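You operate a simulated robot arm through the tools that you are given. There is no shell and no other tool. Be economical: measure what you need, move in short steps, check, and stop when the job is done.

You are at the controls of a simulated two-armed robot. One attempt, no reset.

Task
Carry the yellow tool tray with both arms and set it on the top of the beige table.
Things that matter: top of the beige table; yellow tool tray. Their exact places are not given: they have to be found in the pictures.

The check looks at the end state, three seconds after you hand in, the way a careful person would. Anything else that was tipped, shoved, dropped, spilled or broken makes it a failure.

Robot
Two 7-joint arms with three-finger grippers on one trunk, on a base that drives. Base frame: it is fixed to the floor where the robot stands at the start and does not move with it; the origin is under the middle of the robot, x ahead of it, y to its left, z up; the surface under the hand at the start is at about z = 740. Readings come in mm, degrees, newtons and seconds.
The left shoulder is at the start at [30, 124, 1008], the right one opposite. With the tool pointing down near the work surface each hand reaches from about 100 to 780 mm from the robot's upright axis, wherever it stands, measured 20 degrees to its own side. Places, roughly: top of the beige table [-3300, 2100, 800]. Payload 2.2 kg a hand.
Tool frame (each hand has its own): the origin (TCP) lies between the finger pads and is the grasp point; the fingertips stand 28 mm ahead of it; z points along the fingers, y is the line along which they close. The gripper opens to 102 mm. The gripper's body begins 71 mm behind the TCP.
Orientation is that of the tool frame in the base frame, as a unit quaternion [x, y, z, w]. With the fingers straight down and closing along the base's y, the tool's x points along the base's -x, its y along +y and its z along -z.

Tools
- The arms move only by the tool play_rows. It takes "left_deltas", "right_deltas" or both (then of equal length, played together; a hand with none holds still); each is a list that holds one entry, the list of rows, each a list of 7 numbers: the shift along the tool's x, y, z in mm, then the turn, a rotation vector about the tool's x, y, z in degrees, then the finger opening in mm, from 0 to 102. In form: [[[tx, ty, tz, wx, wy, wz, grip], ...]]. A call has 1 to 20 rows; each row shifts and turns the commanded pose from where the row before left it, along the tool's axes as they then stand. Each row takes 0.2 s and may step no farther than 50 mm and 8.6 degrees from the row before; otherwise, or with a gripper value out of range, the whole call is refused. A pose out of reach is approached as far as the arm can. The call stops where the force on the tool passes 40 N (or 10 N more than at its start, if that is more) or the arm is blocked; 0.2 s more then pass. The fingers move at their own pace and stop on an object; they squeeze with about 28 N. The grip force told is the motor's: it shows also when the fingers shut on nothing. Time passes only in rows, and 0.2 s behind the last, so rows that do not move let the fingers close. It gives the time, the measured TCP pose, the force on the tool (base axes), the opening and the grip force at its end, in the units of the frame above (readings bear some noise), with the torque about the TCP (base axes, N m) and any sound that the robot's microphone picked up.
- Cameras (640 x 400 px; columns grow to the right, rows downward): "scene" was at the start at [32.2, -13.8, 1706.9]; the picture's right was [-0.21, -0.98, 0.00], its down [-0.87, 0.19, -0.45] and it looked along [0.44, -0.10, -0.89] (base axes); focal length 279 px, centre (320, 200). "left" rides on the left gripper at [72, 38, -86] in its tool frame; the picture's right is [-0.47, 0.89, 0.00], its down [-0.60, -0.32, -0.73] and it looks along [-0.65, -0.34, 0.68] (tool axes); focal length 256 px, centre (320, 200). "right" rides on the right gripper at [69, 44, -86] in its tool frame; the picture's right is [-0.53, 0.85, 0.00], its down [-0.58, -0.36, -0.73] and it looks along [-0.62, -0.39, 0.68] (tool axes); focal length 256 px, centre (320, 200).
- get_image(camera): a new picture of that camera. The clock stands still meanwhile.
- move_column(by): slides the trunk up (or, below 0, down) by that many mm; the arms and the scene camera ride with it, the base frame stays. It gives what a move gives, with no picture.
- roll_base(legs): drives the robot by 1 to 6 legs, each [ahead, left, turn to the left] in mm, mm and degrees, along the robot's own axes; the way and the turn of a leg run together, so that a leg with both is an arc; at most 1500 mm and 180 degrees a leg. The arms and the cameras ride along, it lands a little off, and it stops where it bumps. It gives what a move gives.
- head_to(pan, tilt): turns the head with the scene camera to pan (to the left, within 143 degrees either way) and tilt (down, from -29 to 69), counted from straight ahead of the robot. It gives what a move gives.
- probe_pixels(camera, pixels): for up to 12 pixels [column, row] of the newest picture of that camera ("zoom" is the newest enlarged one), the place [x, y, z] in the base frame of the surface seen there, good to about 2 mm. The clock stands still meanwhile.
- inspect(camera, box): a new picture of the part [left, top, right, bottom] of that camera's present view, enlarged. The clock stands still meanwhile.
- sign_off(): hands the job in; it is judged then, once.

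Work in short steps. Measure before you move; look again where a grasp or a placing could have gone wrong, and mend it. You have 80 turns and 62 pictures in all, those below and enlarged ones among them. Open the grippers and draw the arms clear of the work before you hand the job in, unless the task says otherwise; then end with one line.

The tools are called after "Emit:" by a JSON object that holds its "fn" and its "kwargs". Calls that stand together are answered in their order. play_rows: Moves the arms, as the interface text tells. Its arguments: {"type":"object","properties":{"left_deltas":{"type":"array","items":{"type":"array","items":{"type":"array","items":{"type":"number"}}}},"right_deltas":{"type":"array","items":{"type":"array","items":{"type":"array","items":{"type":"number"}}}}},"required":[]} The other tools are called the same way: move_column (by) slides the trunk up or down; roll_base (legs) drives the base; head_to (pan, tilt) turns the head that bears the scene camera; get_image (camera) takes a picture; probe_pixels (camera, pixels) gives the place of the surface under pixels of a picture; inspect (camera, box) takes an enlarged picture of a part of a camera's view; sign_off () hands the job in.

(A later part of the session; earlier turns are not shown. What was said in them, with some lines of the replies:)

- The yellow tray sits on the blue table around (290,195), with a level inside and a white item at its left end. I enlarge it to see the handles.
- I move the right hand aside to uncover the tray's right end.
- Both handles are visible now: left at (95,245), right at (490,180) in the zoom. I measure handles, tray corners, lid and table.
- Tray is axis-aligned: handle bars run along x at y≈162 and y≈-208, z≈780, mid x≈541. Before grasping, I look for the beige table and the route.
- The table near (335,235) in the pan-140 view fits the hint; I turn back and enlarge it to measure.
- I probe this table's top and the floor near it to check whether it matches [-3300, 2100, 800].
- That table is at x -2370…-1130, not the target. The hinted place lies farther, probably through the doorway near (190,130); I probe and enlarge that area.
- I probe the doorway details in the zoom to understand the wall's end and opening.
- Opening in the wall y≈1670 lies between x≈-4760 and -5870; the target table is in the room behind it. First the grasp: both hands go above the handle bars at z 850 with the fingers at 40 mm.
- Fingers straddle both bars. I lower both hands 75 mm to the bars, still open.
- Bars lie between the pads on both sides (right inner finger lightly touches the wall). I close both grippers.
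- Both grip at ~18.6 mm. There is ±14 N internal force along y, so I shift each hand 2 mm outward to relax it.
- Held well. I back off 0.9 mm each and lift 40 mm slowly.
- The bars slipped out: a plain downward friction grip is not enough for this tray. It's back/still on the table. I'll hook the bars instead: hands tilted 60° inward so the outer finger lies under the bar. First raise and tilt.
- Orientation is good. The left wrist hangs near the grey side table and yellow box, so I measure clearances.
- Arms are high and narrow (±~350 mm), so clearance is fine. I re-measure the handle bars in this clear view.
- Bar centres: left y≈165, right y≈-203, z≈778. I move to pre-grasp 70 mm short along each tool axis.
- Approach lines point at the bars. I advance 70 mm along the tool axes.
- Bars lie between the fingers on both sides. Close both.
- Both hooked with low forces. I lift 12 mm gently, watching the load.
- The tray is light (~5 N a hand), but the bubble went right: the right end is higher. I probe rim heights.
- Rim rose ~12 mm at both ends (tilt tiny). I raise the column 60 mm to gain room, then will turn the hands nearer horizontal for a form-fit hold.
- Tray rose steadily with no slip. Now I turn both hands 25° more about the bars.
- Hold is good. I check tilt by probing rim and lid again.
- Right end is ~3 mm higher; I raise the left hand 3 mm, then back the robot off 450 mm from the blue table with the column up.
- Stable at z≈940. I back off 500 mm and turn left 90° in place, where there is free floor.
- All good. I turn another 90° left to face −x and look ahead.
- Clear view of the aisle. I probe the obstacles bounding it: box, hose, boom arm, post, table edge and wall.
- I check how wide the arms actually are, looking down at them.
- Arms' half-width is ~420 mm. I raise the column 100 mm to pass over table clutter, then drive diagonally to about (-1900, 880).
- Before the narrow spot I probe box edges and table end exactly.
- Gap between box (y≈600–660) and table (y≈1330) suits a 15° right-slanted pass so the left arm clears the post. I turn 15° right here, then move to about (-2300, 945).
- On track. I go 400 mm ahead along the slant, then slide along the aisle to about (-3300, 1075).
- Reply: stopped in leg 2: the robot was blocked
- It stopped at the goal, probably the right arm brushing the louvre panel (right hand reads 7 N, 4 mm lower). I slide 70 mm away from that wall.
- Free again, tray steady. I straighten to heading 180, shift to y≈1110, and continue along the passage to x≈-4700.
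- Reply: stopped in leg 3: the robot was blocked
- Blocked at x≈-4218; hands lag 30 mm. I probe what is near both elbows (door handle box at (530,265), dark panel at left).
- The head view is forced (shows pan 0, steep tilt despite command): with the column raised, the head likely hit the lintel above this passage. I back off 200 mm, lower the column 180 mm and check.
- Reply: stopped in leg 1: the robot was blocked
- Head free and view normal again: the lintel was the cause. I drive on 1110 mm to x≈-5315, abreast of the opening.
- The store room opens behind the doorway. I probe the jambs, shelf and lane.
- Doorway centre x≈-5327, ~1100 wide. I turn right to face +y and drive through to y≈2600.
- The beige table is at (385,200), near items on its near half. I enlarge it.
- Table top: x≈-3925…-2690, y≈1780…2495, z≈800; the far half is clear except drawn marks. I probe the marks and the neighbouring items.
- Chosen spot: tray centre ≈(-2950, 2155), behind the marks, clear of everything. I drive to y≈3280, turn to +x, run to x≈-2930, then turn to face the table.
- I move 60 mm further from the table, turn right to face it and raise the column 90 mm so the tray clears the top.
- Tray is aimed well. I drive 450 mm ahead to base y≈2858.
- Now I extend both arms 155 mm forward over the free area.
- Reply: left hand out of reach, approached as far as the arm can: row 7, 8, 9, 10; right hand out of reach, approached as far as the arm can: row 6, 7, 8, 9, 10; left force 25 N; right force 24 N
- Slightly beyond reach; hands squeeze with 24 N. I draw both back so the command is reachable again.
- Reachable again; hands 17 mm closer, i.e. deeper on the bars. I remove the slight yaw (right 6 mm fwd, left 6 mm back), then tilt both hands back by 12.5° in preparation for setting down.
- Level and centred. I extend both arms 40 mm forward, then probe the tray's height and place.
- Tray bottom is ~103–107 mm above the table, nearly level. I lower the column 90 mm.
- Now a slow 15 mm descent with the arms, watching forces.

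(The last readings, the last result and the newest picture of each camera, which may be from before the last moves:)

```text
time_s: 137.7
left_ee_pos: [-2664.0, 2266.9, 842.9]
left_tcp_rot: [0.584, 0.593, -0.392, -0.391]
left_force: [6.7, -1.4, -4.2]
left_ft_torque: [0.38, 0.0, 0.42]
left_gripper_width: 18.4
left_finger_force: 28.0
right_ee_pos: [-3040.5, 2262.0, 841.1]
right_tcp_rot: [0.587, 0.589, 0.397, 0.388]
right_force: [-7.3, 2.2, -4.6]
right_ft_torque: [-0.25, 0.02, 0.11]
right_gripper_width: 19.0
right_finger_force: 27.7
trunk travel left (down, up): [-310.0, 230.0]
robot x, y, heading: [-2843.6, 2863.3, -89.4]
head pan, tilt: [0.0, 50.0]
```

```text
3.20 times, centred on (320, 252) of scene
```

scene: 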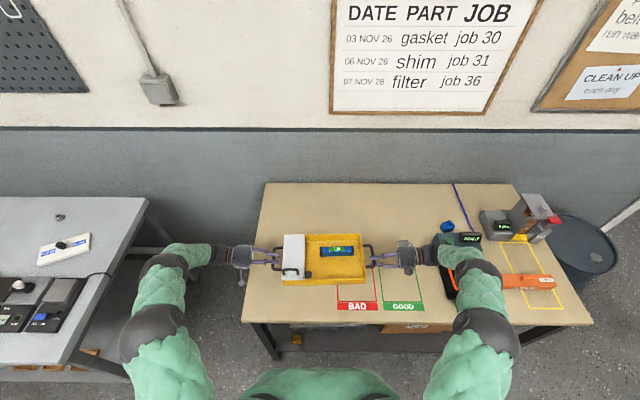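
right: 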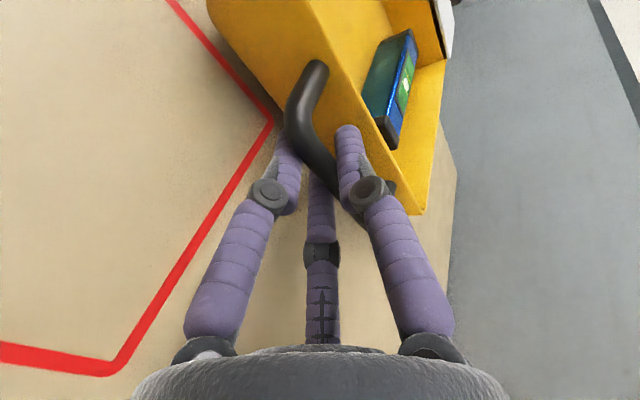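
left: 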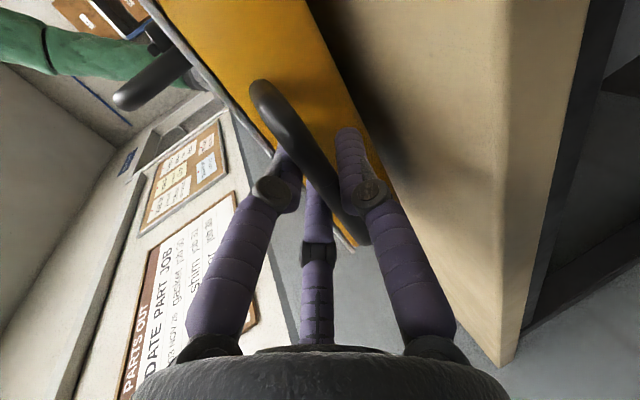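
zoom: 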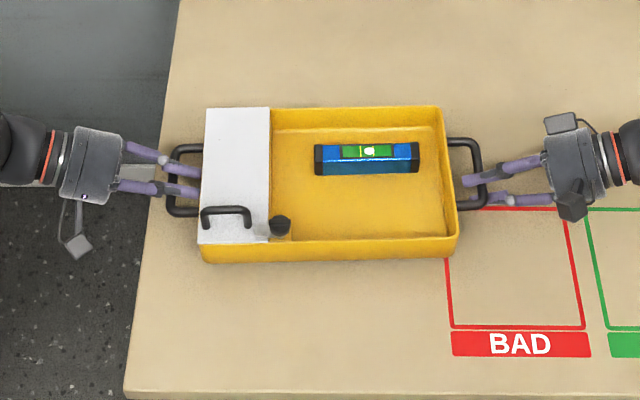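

Weight still on the hands; I descend another 7 mm and probe heights.

Emit:
{"fn": "play_rows", "kwargs": {"left_deltas": [[[0, 1.4, 0.2, 0, 0, 0, 0], [0, 1.4, 0.2, 0, 0, 0, 0], [0, 1.4, 0.2, 0, 0, 0, 0], [0, 1.4, 0.2, 0, 0, 0, 0], [0, 0, 0, 0, 0, 0, 0]]], "right_deltas": [[[0, -1.4, 0.2, 0, 0, 0, 0], [0, -1.4, 0.2, 0, 0, 0, 0], [0, -1.4, 0.2, 0, 0, 0, 0], [0, -1.4, 0.2, 0, 0, 0, 0], [0, 0, 0, 0, 0, 0, 0]]]}}

Emit:
{"fn": "probe_pixels", "kwargs": {"camera": "zoom", "pixels": [[215, 120], [210, 235], [260, 120], [250, 190], [438, 112], [400, 230], [170, 180], [340, 60]]}}

```text
time_s: 138.8
left_ee_pos: [-2664.4, 2266.3, 840.8]
left_tcp_rot: [0.585, 0.591, -0.393, -0.393]
left_force: [-10.1, -1.8, 24.1]
left_ft_torque: [0.12, -0.06, -0.08]
left_gripper_width: 18.5
left_finger_force: 28.0
right_ee_pos: [-3040.2, 2263.6, 837.0]
right_tcp_rot: [0.586, 0.589, 0.398, 0.389]
right_force: [13.2, -4.4, 3.6]
right_ft_torque: [-0.56, -0.05, -0.22]
right_gripper_width: 19.4
right_finger_force: 28.5
trunk travel left (down, up): [-310.0, 230.0]
robot x, y, heading: [-2845.6, 2866.9, -89.7]
head pan, tilt: [0.0, 50.0]
```

```text
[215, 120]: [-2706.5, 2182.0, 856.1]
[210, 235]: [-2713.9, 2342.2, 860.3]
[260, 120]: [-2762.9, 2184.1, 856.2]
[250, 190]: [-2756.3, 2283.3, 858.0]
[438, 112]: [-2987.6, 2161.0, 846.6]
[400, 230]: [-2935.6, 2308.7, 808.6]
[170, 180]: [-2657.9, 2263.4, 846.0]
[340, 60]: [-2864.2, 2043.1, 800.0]
```

Contact: left +24 N, right +3.6 N. I ease the left up 1.3 mm and the right down 0.5 mm, then open both slightly to 30 mm.

Emit:
{"fn": "play_rows", "kwargs": {"left_deltas": [[[0, -1.2, -0.5, 0, 0, 0, 0], [0, 0, 0, 0, 0, 0, 0], [0, 0, 0, 0, 0, 0, 22], [0, 0, 0, 0, 0, 0, 26], [0, 0, 0, 0, 0, 0, 30], [0, 0, 0, 0, 0, 0, 30]]], "right_deltas": [[[0, -0.5, 0, 0, 0, 0, 0], [0, 0, 0, 0, 0, 0, 0], [0, 0, 0, 0, 0, 0, 22], [0, 0, 0, 0, 0, 0, 26], [0, 0, 0, 0, 0, 0, 30], [0, 0, 0, 0, 0, 0, 30]]]}}

Emit:
{"fn": "get_image", "kwargs": {"camera": "left"}}

Emit:
{"fn": "get_image", "kwargs": {"camera": "right"}}

```text
time_s: 140.2
left_ee_pos: [-2663.2, 2266.0, 839.3]
left_tcp_rot: [0.584, 0.594, -0.392, -0.391]
left_force: [1.7, 2.9, 5.3]
left_ft_torque: [-0.13, 0.0, 0.05]
left_gripper_width: 29.3
left_finger_force: 0.0
right_ee_pos: [-3041.4, 2264.3, 835.5]
right_tcp_rot: [0.587, 0.589, 0.397, 0.389]
right_force: [-0.5, 0.6, -0.7]
right_ft_torque: [0.0, -0.03, 0.0]
right_gripper_width: 30.1
right_finger_force: 0.1
trunk travel left (down, up): [-310.0, 230.0]
robot x, y, heading: [-2841.4, 2864.1, -89.4]
head pan, tilt: [0.0, 50.0]
```

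```text
6 pictures are left
```

left: 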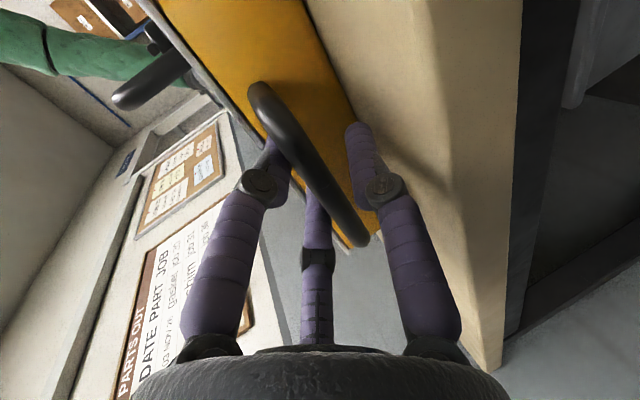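

```text
5 pictures are left
```

right: 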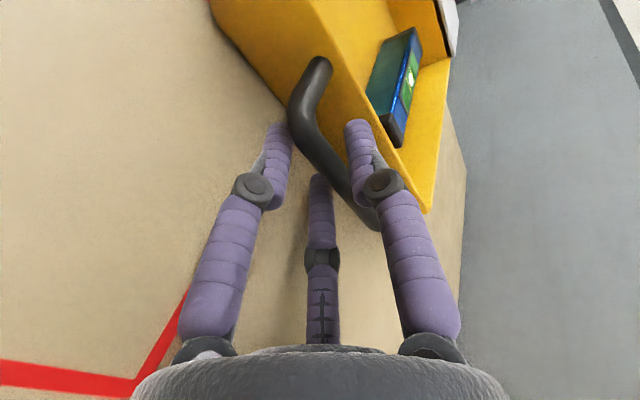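

Tray rests on the table, both bars free. I withdraw both hands along their axes.

Emit:
{"fn": "play_rows", "kwargs": {"left_deltas": [[[0, 0, -5, 0, 0, 0, 31], [0, 0, -10, 0, 0, 0, 34], [0, 0, -15, 0, 0, 0, 36], [0, 0, -20, 0, 0, 0, 40], [0, 0, -20, 0, 0, 0, 40], [0, 0, -20, 0, 0, 0, 40]]], "right_deltas": [[[0, 0, -5, 0, 0, 0, 31], [0, 0, -10, 0, 0, 0, 34], [0, 0, -15, 0, 0, 0, 36], [0, 0, -20, 0, 0, 0, 40], [0, 0, -20, 0, 0, 0, 40], [0, 0, -20, 0, 0, 0, 40]]]}}

Emit:
{"fn": "get_image", "kwargs": {"camera": "scene"}}

```text
time_s: 141.7
left_ee_pos: [-2581.1, 2266.1, 874.4]
left_tcp_rot: [0.585, 0.592, -0.393, -0.391]
left_force: [-0.2, 1.2, 0.5]
left_ft_torque: [0.0, 0.0, 0.04]
left_gripper_width: 39.9
left_finger_force: 0.1
right_ee_pos: [-3125.3, 2260.6, 869.6]
right_tcp_rot: [0.586, 0.589, 0.397, 0.388]
right_force: [0.1, -0.5, 0.8]
right_ft_torque: [-0.01, 0.02, -0.02]
right_gripper_width: 39.9
right_finger_force: 0.1
trunk travel left (down, up): [-310.0, 230.0]
robot x, y, heading: [-2839.6, 2863.0, -89.7]
head pan, tilt: [0.0, 50.0]
```

```text
4 pictures are left
```

scene: 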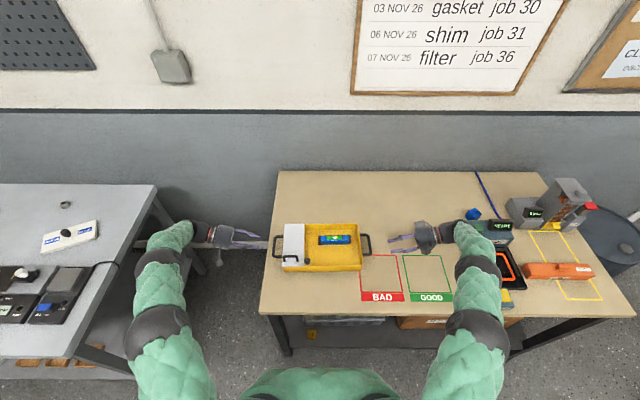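

Tray sits flat and free on the table. I raise the column 140 mm, back the base away and open the grippers.

Emit:
{"fn": "move_column", "kwargs": {"by": 140}}

Emit:
{"fn": "roll_base", "kwargs": {"legs": [[-500, 0, 0]]}}

Emit:
{"fn": "play_rows", "kwargs": {"left_deltas": [[[0, 0, 0, 0, 0, 0, 102], [0, 0, 0, 0, 0, 0, 102]]], "right_deltas": [[[0, 0, 0, 0, 0, 0, 102], [0, 0, 0, 0, 0, 0, 102]]]}}

Emit:
{"fn": "inspect", "kwargs": {"camera": "scene", "box": [200, 60, 600, 310]}}

```text
time_s: 143.3
left_ee_pos: [-2580.8, 2265.6, 1014.8]
left_tcp_rot: [0.584, 0.593, -0.392, -0.392]
left_force: [0.2, -0.3, 0.5]
left_ft_torque: [0.02, 0.01, 0.01]
left_gripper_width: 40.1
left_finger_force: 0.1
right_ee_pos: [-3126.1, 2261.1, 1008.7]
right_tcp_rot: [0.587, 0.589, 0.397, 0.389]
right_force: [0.1, 0.0, -1.0]
right_ft_torque: [-0.04, 0.01, 0.0]
right_gripper_width: 40.0
right_finger_force: 0.0
trunk travel left (down, up): [-450.0, 90.0]
robot x, y, heading: [-2846.6, 2860.8, -89.6]
head pan, tilt: [0.0, 50.0]
```

```text
time_s: 146.3
left_ee_pos: [-2585.6, 2767.0, 1014.5]
left_tcp_rot: [0.584, 0.594, -0.393, -0.39]
left_force: [0.3, 0.5, 0.1]
left_ft_torque: [0.02, -0.01, 0.02]
left_gripper_width: 40.3
left_finger_force: 0.1
right_ee_pos: [-3129.1, 2759.9, 1009.7]
right_tcp_rot: [0.586, 0.59, 0.398, 0.388]
right_force: [-0.4, 0.1, 0.2]
right_ft_torque: [-0.04, 0.01, -0.01]
right_gripper_width: 39.9
right_finger_force: 0.1
trunk travel left (down, up): [-450.0, 90.0]
robot x, y, heading: [-2850.5, 3360.9, -89.3]
head pan, tilt: [0.0, 50.0]
```

```text
time_s: 146.9
left_ee_pos: [-2585.5, 2766.1, 1014.3]
left_tcp_rot: [0.583, 0.594, -0.393, -0.391]
left_force: [-0.2, -0.2, 0.6]
left_ft_torque: [-0.03, 0.01, 0.01]
left_gripper_width: 102.2
left_finger_force: 0.0
right_ee_pos: [-3129.4, 2758.9, 1010.3]
right_tcp_rot: [0.586, 0.59, 0.398, 0.388]
right_force: [0.2, 0.4, -0.2]
right_ft_torque: [-0.01, -0.01, 0.01]
right_gripper_width: 101.9
right_finger_force: 0.1
trunk travel left (down, up): [-450.0, 90.0]
robot x, y, heading: [-2850.3, 3360.3, -89.5]
head pan, tilt: [0.0, 50.0]
```

```text
1.60 times, centred on (400, 185) of scene
```

zoom: 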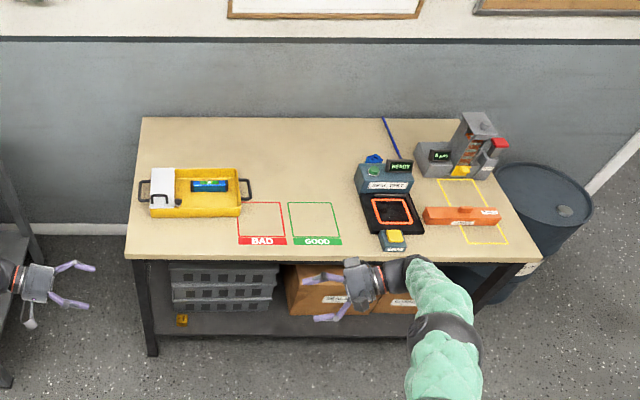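

The tray rests flat on the beige table with its level still inside, nothing else on the table has moved, and the hands are open and clear. I hand in.

Emit:
{"fn": "sign_off", "kwargs": {}}

```text
The job is handed in.
```

I set the yellow tool tray flat on the beige table with the level still inside. Both hands are open and clear, and nothing on that table was moved. On the way, the robot brushed the wall once and apparently bumped the head on the passage lintel; I saw no damage or displaced items in the views I took.
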